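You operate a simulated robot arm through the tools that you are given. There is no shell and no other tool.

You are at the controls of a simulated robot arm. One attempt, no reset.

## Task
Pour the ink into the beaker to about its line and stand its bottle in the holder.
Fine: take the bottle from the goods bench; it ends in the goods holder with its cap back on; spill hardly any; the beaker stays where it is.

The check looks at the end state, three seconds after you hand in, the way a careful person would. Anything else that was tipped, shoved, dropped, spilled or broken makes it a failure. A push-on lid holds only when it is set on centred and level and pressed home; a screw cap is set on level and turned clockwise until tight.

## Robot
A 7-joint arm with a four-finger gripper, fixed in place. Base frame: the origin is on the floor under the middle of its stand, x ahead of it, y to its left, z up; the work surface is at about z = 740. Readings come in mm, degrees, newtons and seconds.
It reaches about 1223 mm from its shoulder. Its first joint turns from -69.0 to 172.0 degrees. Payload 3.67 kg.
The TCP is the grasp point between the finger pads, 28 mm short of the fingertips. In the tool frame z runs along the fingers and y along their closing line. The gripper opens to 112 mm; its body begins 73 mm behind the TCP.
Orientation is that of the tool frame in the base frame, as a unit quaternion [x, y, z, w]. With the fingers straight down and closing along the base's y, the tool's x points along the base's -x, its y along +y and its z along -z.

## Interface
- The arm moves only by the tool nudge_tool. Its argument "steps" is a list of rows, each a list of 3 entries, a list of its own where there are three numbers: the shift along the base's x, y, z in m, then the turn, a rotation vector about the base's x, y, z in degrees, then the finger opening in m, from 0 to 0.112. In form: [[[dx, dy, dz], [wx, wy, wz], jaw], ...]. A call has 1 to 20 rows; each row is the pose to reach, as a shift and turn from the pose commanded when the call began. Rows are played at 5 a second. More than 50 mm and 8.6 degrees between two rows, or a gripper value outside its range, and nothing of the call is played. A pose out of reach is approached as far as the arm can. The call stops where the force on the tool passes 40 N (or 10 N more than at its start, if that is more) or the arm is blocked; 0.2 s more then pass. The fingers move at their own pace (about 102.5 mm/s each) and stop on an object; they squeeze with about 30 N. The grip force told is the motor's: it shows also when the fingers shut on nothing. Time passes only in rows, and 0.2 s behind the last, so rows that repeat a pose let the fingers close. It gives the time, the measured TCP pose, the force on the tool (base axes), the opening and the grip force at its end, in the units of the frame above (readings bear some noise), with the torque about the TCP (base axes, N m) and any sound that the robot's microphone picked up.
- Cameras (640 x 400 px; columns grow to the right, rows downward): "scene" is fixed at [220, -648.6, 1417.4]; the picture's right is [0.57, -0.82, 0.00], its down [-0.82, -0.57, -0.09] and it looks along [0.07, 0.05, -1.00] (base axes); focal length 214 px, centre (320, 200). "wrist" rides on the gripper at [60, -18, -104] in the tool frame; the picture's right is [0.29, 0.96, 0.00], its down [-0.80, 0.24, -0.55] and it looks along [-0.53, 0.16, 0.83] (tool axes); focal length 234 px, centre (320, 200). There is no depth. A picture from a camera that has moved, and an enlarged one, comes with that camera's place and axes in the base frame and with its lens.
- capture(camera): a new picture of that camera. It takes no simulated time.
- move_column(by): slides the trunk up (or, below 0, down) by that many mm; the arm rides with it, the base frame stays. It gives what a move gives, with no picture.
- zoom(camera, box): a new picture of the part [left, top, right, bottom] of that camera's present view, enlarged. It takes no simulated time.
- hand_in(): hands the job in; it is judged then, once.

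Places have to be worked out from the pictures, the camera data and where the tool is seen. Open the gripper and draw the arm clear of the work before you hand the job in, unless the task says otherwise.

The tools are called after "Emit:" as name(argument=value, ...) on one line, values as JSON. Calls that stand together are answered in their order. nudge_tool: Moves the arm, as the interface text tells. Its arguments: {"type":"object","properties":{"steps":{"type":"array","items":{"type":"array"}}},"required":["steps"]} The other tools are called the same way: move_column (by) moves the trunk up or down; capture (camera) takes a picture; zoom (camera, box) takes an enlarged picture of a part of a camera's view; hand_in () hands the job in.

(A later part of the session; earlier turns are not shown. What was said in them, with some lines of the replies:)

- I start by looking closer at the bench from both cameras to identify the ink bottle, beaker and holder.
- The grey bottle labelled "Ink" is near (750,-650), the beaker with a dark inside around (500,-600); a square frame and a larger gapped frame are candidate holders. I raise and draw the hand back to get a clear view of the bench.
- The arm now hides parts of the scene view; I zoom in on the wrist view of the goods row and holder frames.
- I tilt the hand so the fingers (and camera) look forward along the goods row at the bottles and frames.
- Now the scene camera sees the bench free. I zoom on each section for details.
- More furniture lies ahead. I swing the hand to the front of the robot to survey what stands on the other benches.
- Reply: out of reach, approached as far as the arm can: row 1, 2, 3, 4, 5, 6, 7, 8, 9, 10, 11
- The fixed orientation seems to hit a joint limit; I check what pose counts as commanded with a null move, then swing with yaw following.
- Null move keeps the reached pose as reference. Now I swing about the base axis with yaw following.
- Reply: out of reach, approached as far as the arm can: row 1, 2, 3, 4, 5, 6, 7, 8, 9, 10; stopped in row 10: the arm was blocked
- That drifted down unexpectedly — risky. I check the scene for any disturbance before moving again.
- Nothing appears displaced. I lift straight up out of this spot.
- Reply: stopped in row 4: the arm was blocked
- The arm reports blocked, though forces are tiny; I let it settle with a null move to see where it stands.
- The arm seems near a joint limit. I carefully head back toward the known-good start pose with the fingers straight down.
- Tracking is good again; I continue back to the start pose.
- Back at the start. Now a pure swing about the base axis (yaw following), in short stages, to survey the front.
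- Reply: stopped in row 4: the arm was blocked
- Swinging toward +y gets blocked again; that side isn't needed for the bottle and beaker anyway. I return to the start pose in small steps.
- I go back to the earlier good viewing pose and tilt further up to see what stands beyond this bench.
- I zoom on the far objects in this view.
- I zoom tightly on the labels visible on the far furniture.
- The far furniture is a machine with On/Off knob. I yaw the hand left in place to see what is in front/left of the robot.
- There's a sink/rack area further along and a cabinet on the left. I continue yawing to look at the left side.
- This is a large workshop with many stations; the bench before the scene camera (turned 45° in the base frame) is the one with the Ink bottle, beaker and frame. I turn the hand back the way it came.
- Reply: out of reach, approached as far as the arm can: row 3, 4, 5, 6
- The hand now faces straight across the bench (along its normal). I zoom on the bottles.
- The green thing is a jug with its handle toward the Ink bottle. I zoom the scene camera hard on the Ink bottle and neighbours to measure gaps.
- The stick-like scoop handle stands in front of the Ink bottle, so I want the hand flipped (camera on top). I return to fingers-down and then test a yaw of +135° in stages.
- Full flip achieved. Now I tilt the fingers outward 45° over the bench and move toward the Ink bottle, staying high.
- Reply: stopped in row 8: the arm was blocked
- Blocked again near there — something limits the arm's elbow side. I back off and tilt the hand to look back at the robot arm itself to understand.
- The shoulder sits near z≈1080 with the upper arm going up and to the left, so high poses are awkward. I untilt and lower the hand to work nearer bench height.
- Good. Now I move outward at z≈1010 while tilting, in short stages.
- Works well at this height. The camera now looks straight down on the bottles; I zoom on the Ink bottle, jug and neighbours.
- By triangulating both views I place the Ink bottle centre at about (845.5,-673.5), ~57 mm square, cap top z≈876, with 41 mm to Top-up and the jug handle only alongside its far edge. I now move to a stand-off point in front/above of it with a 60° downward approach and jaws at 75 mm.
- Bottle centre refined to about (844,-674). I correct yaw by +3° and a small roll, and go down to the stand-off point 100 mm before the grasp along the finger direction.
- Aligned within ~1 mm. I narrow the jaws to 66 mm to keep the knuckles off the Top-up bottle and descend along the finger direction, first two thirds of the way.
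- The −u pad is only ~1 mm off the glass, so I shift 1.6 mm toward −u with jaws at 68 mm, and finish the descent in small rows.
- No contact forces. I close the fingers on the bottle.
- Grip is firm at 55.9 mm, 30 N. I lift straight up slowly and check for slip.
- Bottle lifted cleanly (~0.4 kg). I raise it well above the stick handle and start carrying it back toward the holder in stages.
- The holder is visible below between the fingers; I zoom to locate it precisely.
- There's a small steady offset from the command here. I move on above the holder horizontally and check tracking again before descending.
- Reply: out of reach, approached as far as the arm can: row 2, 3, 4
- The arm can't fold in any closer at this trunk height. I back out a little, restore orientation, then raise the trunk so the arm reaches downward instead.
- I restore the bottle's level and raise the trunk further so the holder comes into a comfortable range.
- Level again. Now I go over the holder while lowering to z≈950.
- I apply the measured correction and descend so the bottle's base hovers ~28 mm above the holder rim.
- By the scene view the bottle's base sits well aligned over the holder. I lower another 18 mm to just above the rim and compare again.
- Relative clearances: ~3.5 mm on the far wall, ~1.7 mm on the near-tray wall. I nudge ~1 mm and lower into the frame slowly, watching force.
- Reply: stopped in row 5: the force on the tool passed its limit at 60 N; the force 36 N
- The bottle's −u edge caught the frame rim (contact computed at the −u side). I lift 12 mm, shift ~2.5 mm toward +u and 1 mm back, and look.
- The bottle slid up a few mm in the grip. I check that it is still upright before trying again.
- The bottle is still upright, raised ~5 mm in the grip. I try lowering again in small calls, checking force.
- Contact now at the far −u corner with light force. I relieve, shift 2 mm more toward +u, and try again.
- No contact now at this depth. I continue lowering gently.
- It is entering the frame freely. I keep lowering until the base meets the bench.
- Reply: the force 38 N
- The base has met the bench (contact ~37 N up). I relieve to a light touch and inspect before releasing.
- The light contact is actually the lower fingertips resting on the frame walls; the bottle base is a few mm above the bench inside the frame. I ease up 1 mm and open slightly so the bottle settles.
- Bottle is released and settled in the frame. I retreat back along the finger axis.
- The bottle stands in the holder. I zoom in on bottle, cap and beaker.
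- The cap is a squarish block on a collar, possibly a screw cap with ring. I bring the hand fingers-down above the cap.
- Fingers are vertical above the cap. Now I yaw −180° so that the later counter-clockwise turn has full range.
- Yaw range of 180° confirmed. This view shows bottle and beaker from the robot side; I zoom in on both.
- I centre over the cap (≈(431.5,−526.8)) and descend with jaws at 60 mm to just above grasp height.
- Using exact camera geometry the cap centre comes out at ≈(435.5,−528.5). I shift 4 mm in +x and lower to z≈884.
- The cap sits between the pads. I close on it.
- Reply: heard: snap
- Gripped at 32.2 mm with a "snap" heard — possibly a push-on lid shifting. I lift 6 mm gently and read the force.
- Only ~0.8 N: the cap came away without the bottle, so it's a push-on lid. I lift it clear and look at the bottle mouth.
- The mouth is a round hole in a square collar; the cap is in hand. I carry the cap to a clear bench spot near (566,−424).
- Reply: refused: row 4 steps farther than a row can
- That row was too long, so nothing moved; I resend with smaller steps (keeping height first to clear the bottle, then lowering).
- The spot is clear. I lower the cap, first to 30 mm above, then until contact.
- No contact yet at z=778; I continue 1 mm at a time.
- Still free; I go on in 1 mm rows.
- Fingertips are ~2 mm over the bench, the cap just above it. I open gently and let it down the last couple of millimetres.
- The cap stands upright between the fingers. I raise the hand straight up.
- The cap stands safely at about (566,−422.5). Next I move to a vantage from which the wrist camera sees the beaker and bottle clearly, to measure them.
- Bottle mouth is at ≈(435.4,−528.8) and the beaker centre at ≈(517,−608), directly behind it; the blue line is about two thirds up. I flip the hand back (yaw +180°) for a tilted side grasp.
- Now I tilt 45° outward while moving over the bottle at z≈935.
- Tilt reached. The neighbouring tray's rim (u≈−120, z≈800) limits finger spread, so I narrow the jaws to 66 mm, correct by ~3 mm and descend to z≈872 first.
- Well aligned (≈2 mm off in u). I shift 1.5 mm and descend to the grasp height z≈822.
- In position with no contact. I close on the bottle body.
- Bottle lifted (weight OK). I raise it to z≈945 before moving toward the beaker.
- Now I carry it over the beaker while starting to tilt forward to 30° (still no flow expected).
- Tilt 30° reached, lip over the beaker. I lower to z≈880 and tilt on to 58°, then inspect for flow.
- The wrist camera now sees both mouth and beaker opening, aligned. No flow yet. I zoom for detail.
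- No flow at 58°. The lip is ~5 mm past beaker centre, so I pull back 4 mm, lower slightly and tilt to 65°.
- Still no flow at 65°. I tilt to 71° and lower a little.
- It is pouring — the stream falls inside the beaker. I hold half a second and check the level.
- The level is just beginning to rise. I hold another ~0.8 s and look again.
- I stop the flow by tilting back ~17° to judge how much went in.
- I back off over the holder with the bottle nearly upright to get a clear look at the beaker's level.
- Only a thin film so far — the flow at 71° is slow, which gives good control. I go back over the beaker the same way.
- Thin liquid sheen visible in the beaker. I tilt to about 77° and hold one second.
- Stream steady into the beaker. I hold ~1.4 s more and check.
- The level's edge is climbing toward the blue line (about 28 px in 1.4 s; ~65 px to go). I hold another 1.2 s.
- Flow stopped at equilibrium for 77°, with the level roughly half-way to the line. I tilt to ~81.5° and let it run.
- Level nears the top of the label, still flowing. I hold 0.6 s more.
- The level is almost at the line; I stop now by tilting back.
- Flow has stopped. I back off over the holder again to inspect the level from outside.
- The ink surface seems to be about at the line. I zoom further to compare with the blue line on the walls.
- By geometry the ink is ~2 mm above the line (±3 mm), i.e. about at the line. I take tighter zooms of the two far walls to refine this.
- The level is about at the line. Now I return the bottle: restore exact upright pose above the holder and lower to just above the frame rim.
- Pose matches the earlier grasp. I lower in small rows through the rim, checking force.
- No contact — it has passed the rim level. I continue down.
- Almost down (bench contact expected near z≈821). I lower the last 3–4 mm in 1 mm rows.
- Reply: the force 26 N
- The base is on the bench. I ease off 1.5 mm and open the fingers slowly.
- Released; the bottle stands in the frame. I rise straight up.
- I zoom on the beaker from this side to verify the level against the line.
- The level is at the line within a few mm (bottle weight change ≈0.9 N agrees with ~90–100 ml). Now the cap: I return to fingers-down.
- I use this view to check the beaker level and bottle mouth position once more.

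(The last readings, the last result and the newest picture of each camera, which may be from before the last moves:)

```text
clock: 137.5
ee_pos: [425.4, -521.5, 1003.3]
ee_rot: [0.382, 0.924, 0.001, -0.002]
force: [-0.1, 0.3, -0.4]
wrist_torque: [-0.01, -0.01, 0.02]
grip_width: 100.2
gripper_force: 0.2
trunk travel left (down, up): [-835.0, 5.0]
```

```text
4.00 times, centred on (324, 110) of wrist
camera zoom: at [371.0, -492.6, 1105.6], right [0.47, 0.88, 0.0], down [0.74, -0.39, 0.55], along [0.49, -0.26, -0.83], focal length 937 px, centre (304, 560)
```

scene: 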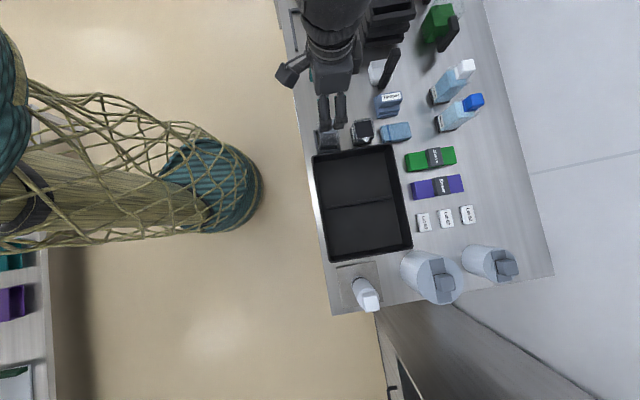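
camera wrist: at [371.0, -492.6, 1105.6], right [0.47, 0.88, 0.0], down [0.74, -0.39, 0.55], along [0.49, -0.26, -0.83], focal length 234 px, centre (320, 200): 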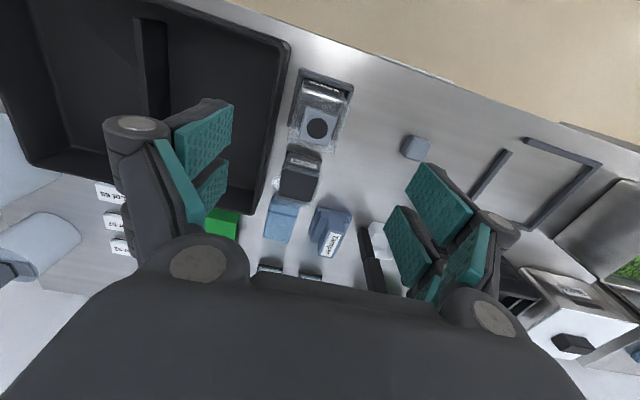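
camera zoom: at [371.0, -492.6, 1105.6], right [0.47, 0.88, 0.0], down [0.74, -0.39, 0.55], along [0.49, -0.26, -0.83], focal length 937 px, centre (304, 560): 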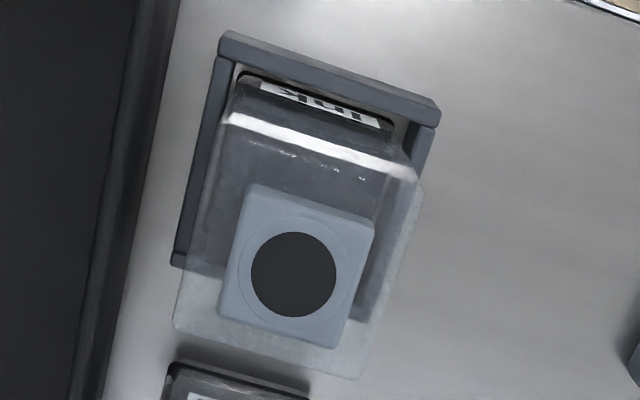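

The level sits right at the line in this view (within ~1 mm). The mouth is at ≈(434.5,−529.5). Now I go over the cap on the bench.

Emit:
nudge_tool(steps=[[[0.035, 0.0247, 0], [0, 0, 0], 0.1], [[0.07, 0.0494, 0], [0, 0, 0], 0.09], [[0.105, 0.0741, 0], [0, 0, 0], 0.08], [[0.1406, 0.0988, 0], [0, 0, 0], 0.07], [[0.1406, 0.0988, -0.045], [0, 0, 0], 0.06], [[0.1406, 0.0988, -0.09], [0, 0, 0], 0.06], [[0.1406, 0.0988, -0.13], [0, 0, 0], 0.06], [[0.1406, 0.0988, -0.13], [0, 0, 0], 0.06]])

Emit:
zoom(camera="wrist", box=[210, 40, 450, 240])

```text
clock: 139.3
ee_pos: [565.9, -422.4, 876.5]
ee_rot: [0.381, 0.924, 0.001, -0.002]
force: [-0.4, 0.7, 0.1]
wrist_torque: [0.0, 0.02, -0.03]
grip_width: 59.8
gripper_force: 0.1
trunk travel left (down, up): [-835.0, 5.0]
```

```text
2.00 times, centred on (330, 140) of wrist
camera zoom: at [511.1, -393.5, 979.9], right [0.47, 0.88, 0.0], down [0.74, -0.39, 0.55], along [0.49, -0.26, -0.83], focal length 468 px, centre (300, 320)
```

zoom: 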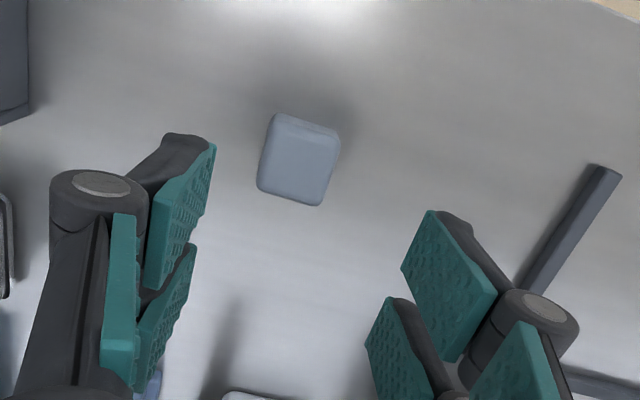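

The cap is where I left it. I descend to the release height and grip it.

Emit:
nudge_tool(steps=[[[0, 0, -0.03], [0, 0, 0], 0.06], [[0, 0, -0.06], [0, 0, 0], 0.06], [[0, 0, -0.085], [0, 0, 0], 0.055], [[0, 0, -0.1], [0, 0, 0], 0.055], [[0, 0, -0.105], [0, 0, 0], 0.055], [[0, 0, -0.105], [0, 0, 0], 0.055]])

Emit:
zoom(camera="wrist", box=[210, 40, 450, 240])

```text
clock: 140.7
ee_pos: [566.7, -421.1, 766.8]
ee_rot: [0.382, 0.924, 0.001, -0.001]
force: [0.0, 0.0, 0.3]
wrist_torque: [0.0, 0.02, -0.02]
grip_width: 55.2
gripper_force: 0.0
trunk travel left (down, up): [-835.0, 5.0]
```

```text
2.00 times, centred on (330, 140) of wrist
camera zoom: at [511.8, -392.6, 870.5], right [0.47, 0.88, 0.0], down [0.74, -0.39, 0.55], along [0.49, -0.26, -0.83], focal length 468 px, centre (300, 320)
```

zoom: 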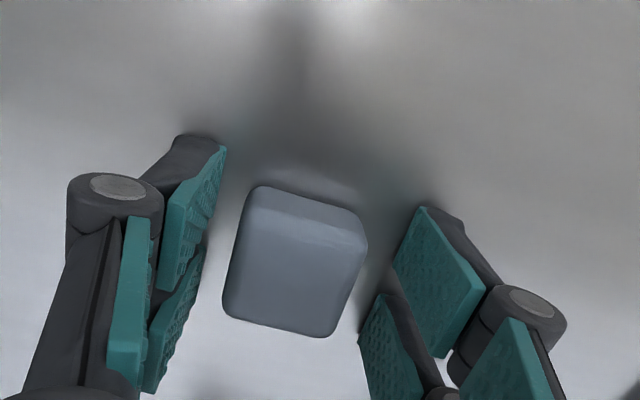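

I raise ~8 mm so the tips hold the upper part of the cap, then close.

Emit:
nudge_tool(steps=[[[0, 0, 0.005], [0, 0, 0], 0.055], [[0, 0, 0.0085], [0, 0, 0], 0.055], [[0, 0, 0.0085], [0, 0, 0], 0.04], [[0, 0, 0.0085], [0, 0, 0], 0.03], [[0, 0, 0.0085], [0, 0, 0], 0.025], [[0, 0, 0.0085], [0, 0, 0], 0.025]])

Emit:
zoom(camera="wrist", box=[210, 40, 450, 240])

```text
clock: 142.1
ee_pos: [567.7, -422.5, 774.8]
ee_rot: [0.381, 0.925, 0.002, -0.002]
force: [0.9, 0.5, 0.5]
wrist_torque: [0.01, 0.01, -0.04]
grip_width: 32.7
gripper_force: 30.3
trunk travel left (down, up): [-835.0, 5.0]
```

```text
2.00 times, centred on (330, 140) of wrist
camera zoom: at [512.1, -392.6, 878.6], right [0.47, 0.88, 0.0], down [0.74, -0.39, 0.55], along [0.49, -0.26, -0.83], focal length 468 px, centre (300, 320)
```

zoom: 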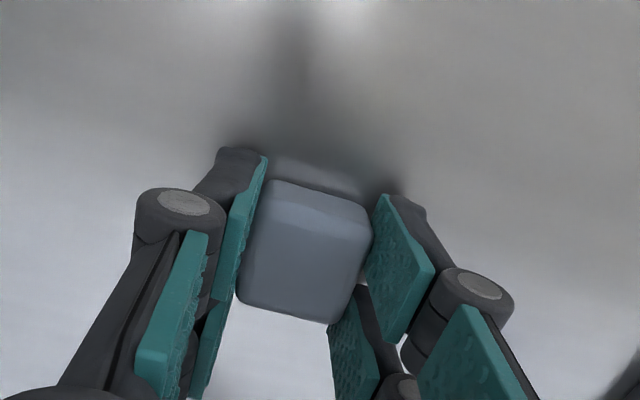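

Gripped. I lift the cap and carry it back over the bottle.

Emit:
nudge_tool(steps=[[[0, 0, 0.04], [0, 0, 0], 0.025], [[0, 0, 0.085], [0, 0, 0], 0.025], [[0, 0, 0.13], [0, 0, 0], 0.025], [[-0.01, -0.008, 0.165], [0, 0, 0], 0.025], [[-0.043, -0.035, 0.165], [0, 0, 0], 0.025], [[-0.076, -0.061, 0.165], [0, 0, 0], 0.025], [[-0.109, -0.088, 0.165], [0, 0, 0], 0.025], [[-0.132, -0.106, 0.165], [0, 0, 0], 0.025], [[-0.132, -0.106, 0.165], [0, 0, 0], 0.025]])

Emit:
zoom(camera="wrist", box=[210, 40, 450, 240])

Emit:
zoom(camera="scene", box=[296, 95, 376, 145])

```text
clock: 144.1
ee_pos: [434.6, -528.2, 940.5]
ee_rot: [0.381, 0.924, 0.0, -0.002]
force: [0.7, 0.0, 0.2]
wrist_torque: [-0.01, -0.01, 0.0]
grip_width: 32.8
gripper_force: 30.2
trunk travel left (down, up): [-835.0, 5.0]
```

```text
2.00 times, centred on (330, 140) of wrist
camera zoom: at [379.0, -498.9, 1043.6], right [0.47, 0.88, 0.0], down [0.74, -0.39, 0.55], along [0.49, -0.26, -0.83], focal length 468 px, centre (300, 320)
```

zoom: 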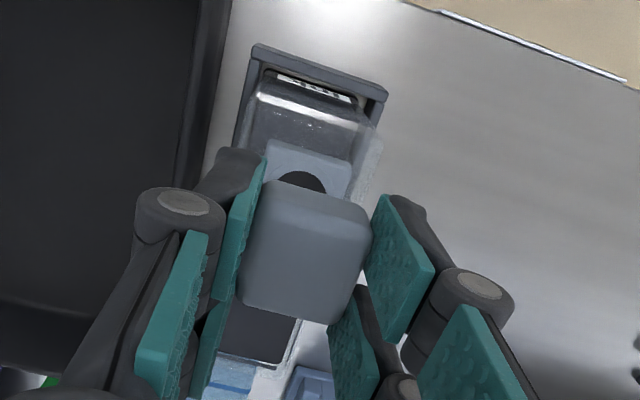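

```text
8.00 times, centred on (336, 120) of scene
camera zoom: at [220.0, -648.6, 1417.4], right [0.57, -0.82, 0.0], down [-0.82, -0.57, -0.09], along [0.07, 0.05, -1.0], focal length 1716 px, centre (192, 840)
```

zoom: 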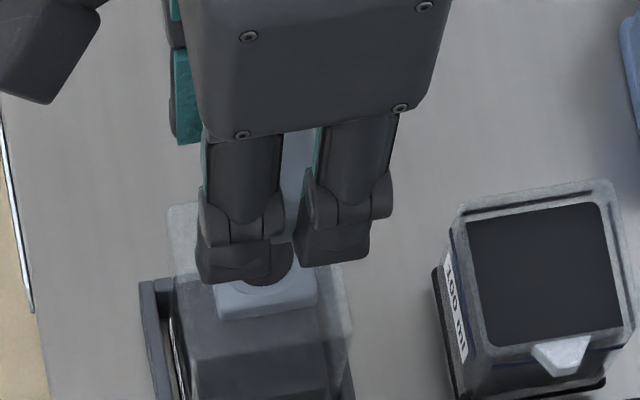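

I zoom tighter to measure the cap in the hand against the mouth below it.

Emit:
zoom(camera="wrist", box=[280, 90, 370, 210])

Emit:
zoom(camera="scene", box=[312, 112, 348, 136])

```text
3.33 times, centred on (325, 150) of wrist
camera zoom: at [379.0, -498.9, 1043.6], right [0.47, 0.88, 0.0], down [0.74, -0.39, 0.55], along [0.49, -0.26, -0.83], focal length 781 px, centre (303, 367)
```

zoom: 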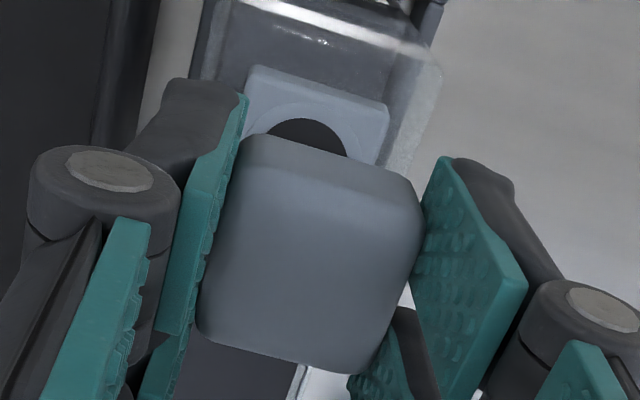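

```text
16.00 times, centred on (330, 124) of scene
camera zoom: at [220.0, -648.6, 1417.4], right [0.57, -0.82, 0.0], down [-0.82, -0.57, -0.09], along [0.07, 0.05, -1.0], focal length 3432 px, centre (160, 1416)
```

zoom: 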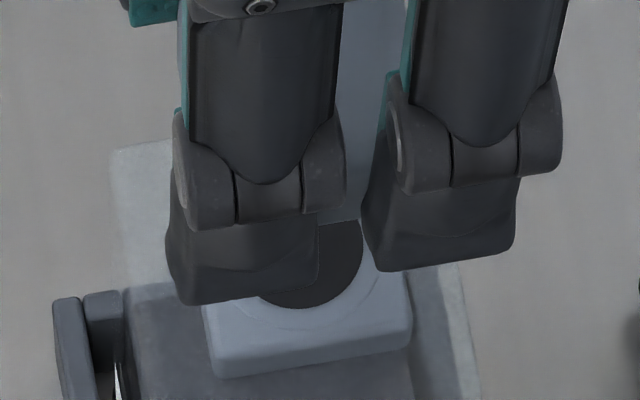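

Cap is ~14.5 mm tall; it's aligned with the collar within ~1–2 mm. I correct by (−0.8,−1.0) mm and lower to a few mm above the collar for a close check.

Emit:
nudge_tool(steps=[[[-0.0008, -0.001, -0.015], [0, 0, 0], 0.025], [[-0.0008, -0.001, -0.028], [0, 0, 0], 0.025], [[-0.0008, -0.001, -0.036], [0, 0, 0], 0.025], [[-0.0008, -0.001, -0.036], [0, 0, 0], 0.025]])

Emit:
zoom(camera="wrist", box=[280, 90, 370, 210])

Emit:
zoom(camera="scene", box=[312, 112, 348, 136])

```text
clock: 145.1
ee_pos: [434.3, -530.2, 903.6]
ee_rot: [0.381, 0.924, 0.002, -0.001]
force: [0.5, -0.4, 0.1]
wrist_torque: [-0.04, 0.0, 0.02]
grip_width: 32.8
gripper_force: 29.7
trunk travel left (down, up): [-835.0, 5.0]
```

```text
3.33 times, centred on (325, 150) of wrist
camera zoom: at [378.9, -500.5, 1007.1], right [0.47, 0.88, 0.0], down [0.74, -0.39, 0.55], along [0.49, -0.26, -0.83], focal length 781 px, centre (303, 367)
```

zoom: 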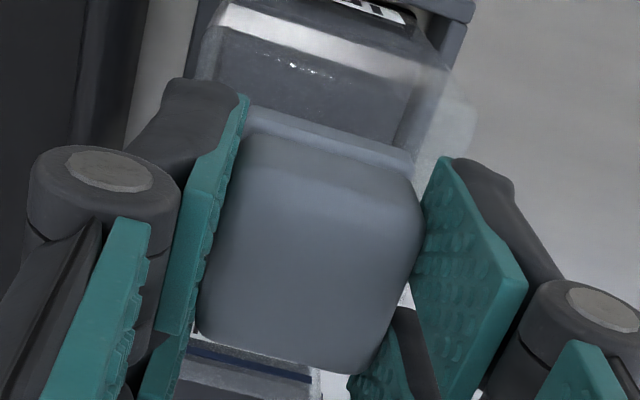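

```text
16.00 times, centred on (330, 124) of scene
camera zoom: at [220.0, -648.6, 1417.4], right [0.57, -0.82, 0.0], down [-0.82, -0.57, -0.09], along [0.07, 0.05, -1.0], focal length 3432 px, centre (160, 1416)
```

zoom: 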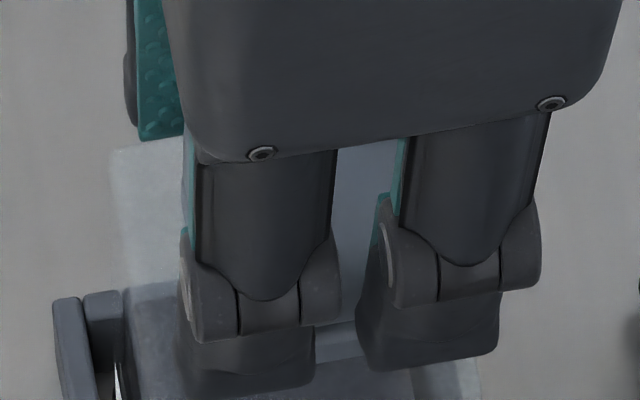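

Cap and collar line up within ~0.5 mm. I lower onto the collar in small rows, watching the force.

Emit:
nudge_tool(steps=[[[0, 0, -0.002], [0, 0, 0], 0.025], [[0, 0, -0.004], [0, 0, 0], 0.025], [[0, 0, -0.006], [0, 0, 0], 0.025]])

```text
clock: 145.9
ee_pos: [433.6, -529.5, 901.1]
ee_rot: [0.381, 0.925, 0.001, 0.0]
force: [2.7, 0.5, 20.3]
wrist_torque: [0.01, -0.01, -0.01]
grip_width: 32.6
gripper_force: 29.7
trunk travel left (down, up): [-835.0, 5.0]
heard: snap
```

A snap was heard with a centred ~20 N push. I press a touch more to make sure it's home, then look.

Emit:
nudge_tool(steps=[[[0, 0, -0.001], [0, 0, 0], 0.025], [[0, 0, -0.002], [0, 0, 0], 0.025]])

Emit:
zoom(camera="wrist", box=[280, 90, 370, 210])

```text
clock: 146.4
ee_pos: [435.0, -529.1, 899.8]
ee_rot: [0.38, 0.925, 0.001, 0.002]
force: [-3.2, 2.9, 29.0]
wrist_torque: [0.32, 0.26, 0.0]
grip_width: 32.6
gripper_force: 30.1
trunk travel left (down, up): [-835.0, 5.0]
stopped in row 2: the force on the tool passed its limit at 41 N (the readings are from after the stop); the commanded pose is now the measured one
```

```text
3.33 times, centred on (325, 150) of wrist
camera zoom: at [378.9, -500.2, 1003.3], right [0.47, 0.88, 0.0], down [0.73, -0.39, 0.56], along [0.49, -0.26, -0.83], focal length 781 px, centre (303, 367)
```

zoom: 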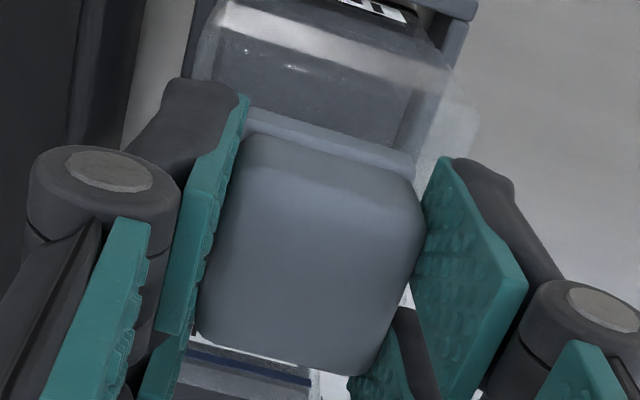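

Firmly seated (41 N reached). I release and rise to inspect.

Emit:
nudge_tool(steps=[[[0, 0, 0.001], [0, 0, 0], 0.025], [[0, 0, 0.001], [0, 0, 0], 0.036], [[0, 0, 0.001], [0, 0, 0], 0.045], [[0, 0, 0.001], [0, 0, 0], 0.055], [[0, 0, 0.03], [0, 0, 0], 0.06], [[0, 0, 0.07], [0, 0, 0], 0.06], [[0, 0, 0.1], [0, 0, 0], 0.06]])

Emit:
zoom(camera="wrist", box=[270, 50, 370, 170])

Emit:
zoom(camera="scene", box=[312, 112, 348, 150])

```text
clock: 148.0
ee_pos: [434.8, -530.4, 996.9]
ee_rot: [0.381, 0.925, 0.001, -0.001]
force: [1.2, 0.6, 0.4]
wrist_torque: [0.02, -0.01, -0.05]
grip_width: 60.1
gripper_force: 0.1
trunk travel left (down, up): [-835.0, 5.0]
```

```text
3.33 times, centred on (320, 110) of wrist
camera zoom: at [379.4, -500.9, 1101.0], right [0.47, 0.88, 0.0], down [0.74, -0.39, 0.55], along [0.49, -0.26, -0.83], focal length 781 px, centre (320, 500)
```

zoom: 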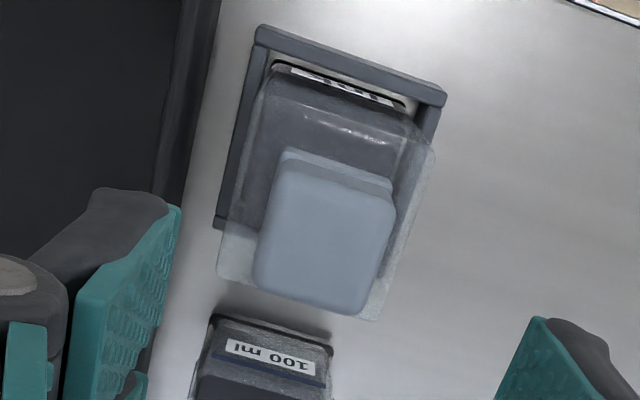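

```text
10.53 times, centred on (330, 131) of scene
camera zoom: at [220.0, -648.6, 1417.4], right [0.57, -0.82, 0.0], down [-0.82, -0.57, -0.09], along [0.07, 0.05, -1.0], focal length 2258 px, centre (215, 926)
```

zoom: 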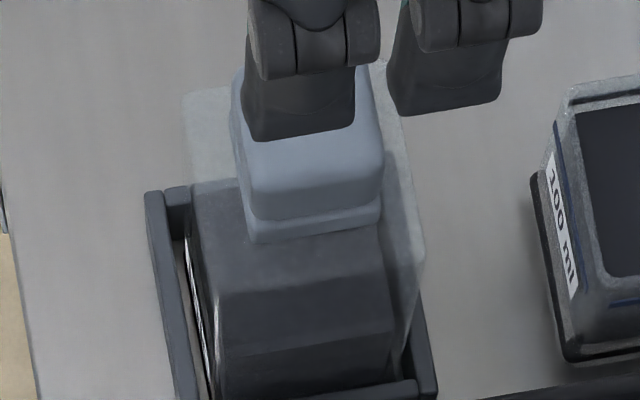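

The cap sits level and flush. I open the hand, raise it and draw it clear, then inspect the whole bench.

Emit:
nudge_tool(steps=[[[0, 0, 0.04], [0, 0, 0], 0.08], [[0.0, 0.0, 0.08], [0, 0, 0], 0.1], [[0.02, 0.025, 0.11], [0, 0, 0], 0.11], [[0.045, 0.055, 0.13], [0, 0, 0], 0.112], [[0.07, 0.085, 0.14], [0, 0, 0], 0.112], [[0.09, 0.11, 0.145], [0, 0, 0], 0.112], [[0.09, 0.11, 0.145], [0, 0, 0], 0.112]])

Emit:
capture(camera="scene")

Emit:
capture(camera="wrist")

```text
clock: 149.6
ee_pos: [525.0, -420.1, 1140.7]
ee_rot: [0.381, 0.924, 0.002, 0.0]
force: [1.4, -0.4, 0.0]
wrist_torque: [0.03, -0.01, 0.0]
grip_width: 112.0
gripper_force: 0.0
trunk travel left (down, up): [-835.0, 5.0]
```

```text
taken
```

scene: 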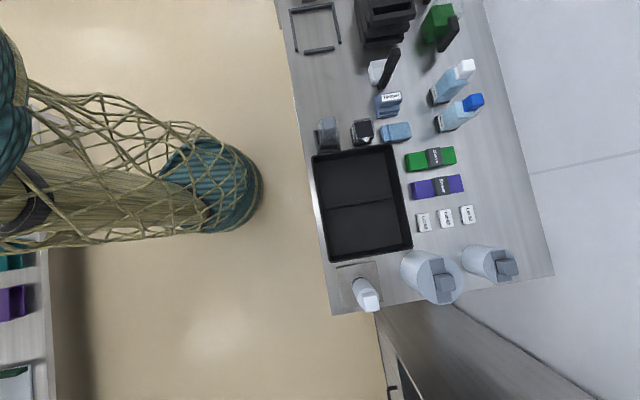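

```text
taken
camera wrist: at [470.2, -391.7, 1244.1], right [0.47, 0.88, 0.0], down [0.73, -0.39, 0.55], along [0.49, -0.26, -0.83], focal length 234 px, centre (320, 200)
```

wrist: 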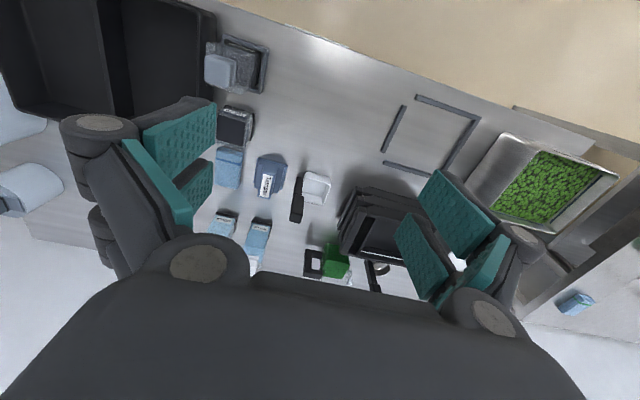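

The bench is undisturbed. I zoom for a final check of bottle, cap, beaker, and any spill.

Emit:
zoom(camera="scene", box=[304, 105, 400, 165])

Emit:
zoom(camera="scene", box=[312, 112, 348, 136])

Emit:
zoom(camera="scene", box=[400, 0, 500, 140])

Emit:
zoom(camera="wrist", box=[180, 20, 300, 170])

```text
6.67 times, centred on (352, 135) of scene
camera zoom: at [220.0, -648.6, 1417.4], right [0.57, -0.82, 0.0], down [-0.82, -0.57, -0.09], along [0.07, 0.05, -1.0], focal length 1430 px, centre (107, 633)
```

zoom: 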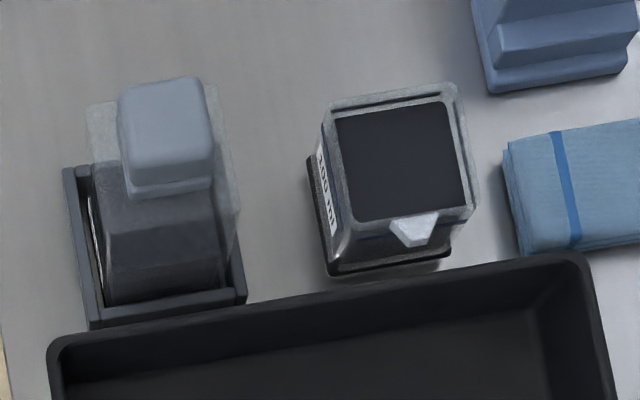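

```text
16.00 times, centred on (330, 124) of scene
camera zoom: at [220.0, -648.6, 1417.4], right [0.57, -0.82, 0.0], down [-0.82, -0.57, -0.09], along [0.07, 0.05, -1.0], focal length 3432 px, centre (160, 1416)
```

zoom: 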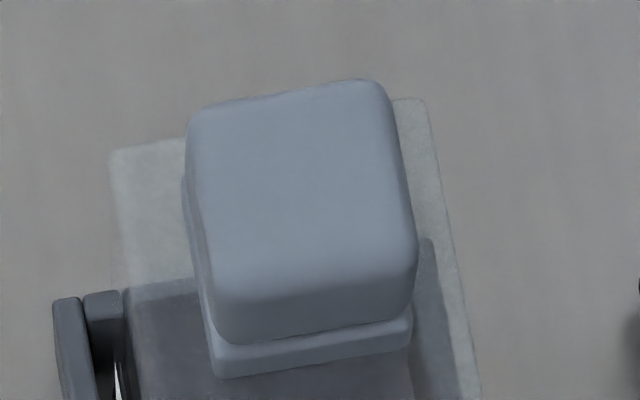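

```text
2.86 times, centred on (450, 70) of scene
camera zoom: at [220.0, -648.6, 1417.4], right [0.57, -0.82, 0.0], down [-0.82, -0.57, -0.09], along [0.07, 0.05, -1.0], focal length 613 px, centre (-51, 571)
```

zoom: 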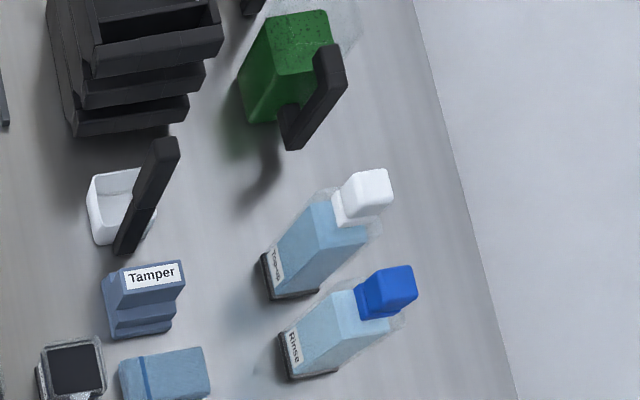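

```text
2.67 times, centred on (240, 95) of wrist
camera zoom: at [470.2, -391.7, 1244.1], right [0.47, 0.88, 0.0], down [0.73, -0.39, 0.55], along [0.49, -0.26, -0.83], focal length 624 px, centre (533, 480)
```

zoom: 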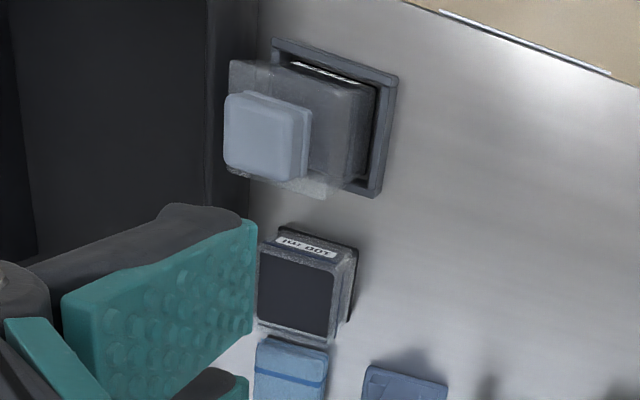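

Bottle stands capped in the frame, the beaker is filled to its line and unmoved, nothing else is disturbed and no spill is visible. The gripper is open and clear, so I hand in.

Emit:
hand_in()

```text
The job is handed in.
```

I poured the ink into the beaker to about its 100 ml line. The Ink bottle stands in the square frame next to the beaker with its cap back on, and I've handed the job in.

- **Beaker:** The ink level measured within about 3 mm of the line. The beaker stayed where it was, and I saw no spill in the last pictures.
- **Cap:** It is a push-on lid. It went back on with an audible snap, and I pressed it down with about 40 N. It looks level and flush.
- **Holder:** Nothing was labelled "goods holder". I used the small square frame on this bench because it is the one that fits the bottle's base. I also took this bench, the one with the Ink bottle on it, to be the goods bench.
- **Other items:** The last pictures show nothing else on the bench tipped or shifted. The gripper is open and raised clear.

Early on, while I was looking around, the arm sagged low over the frame area twice. I compared pictures afterwards and saw nothing knocked or moved.
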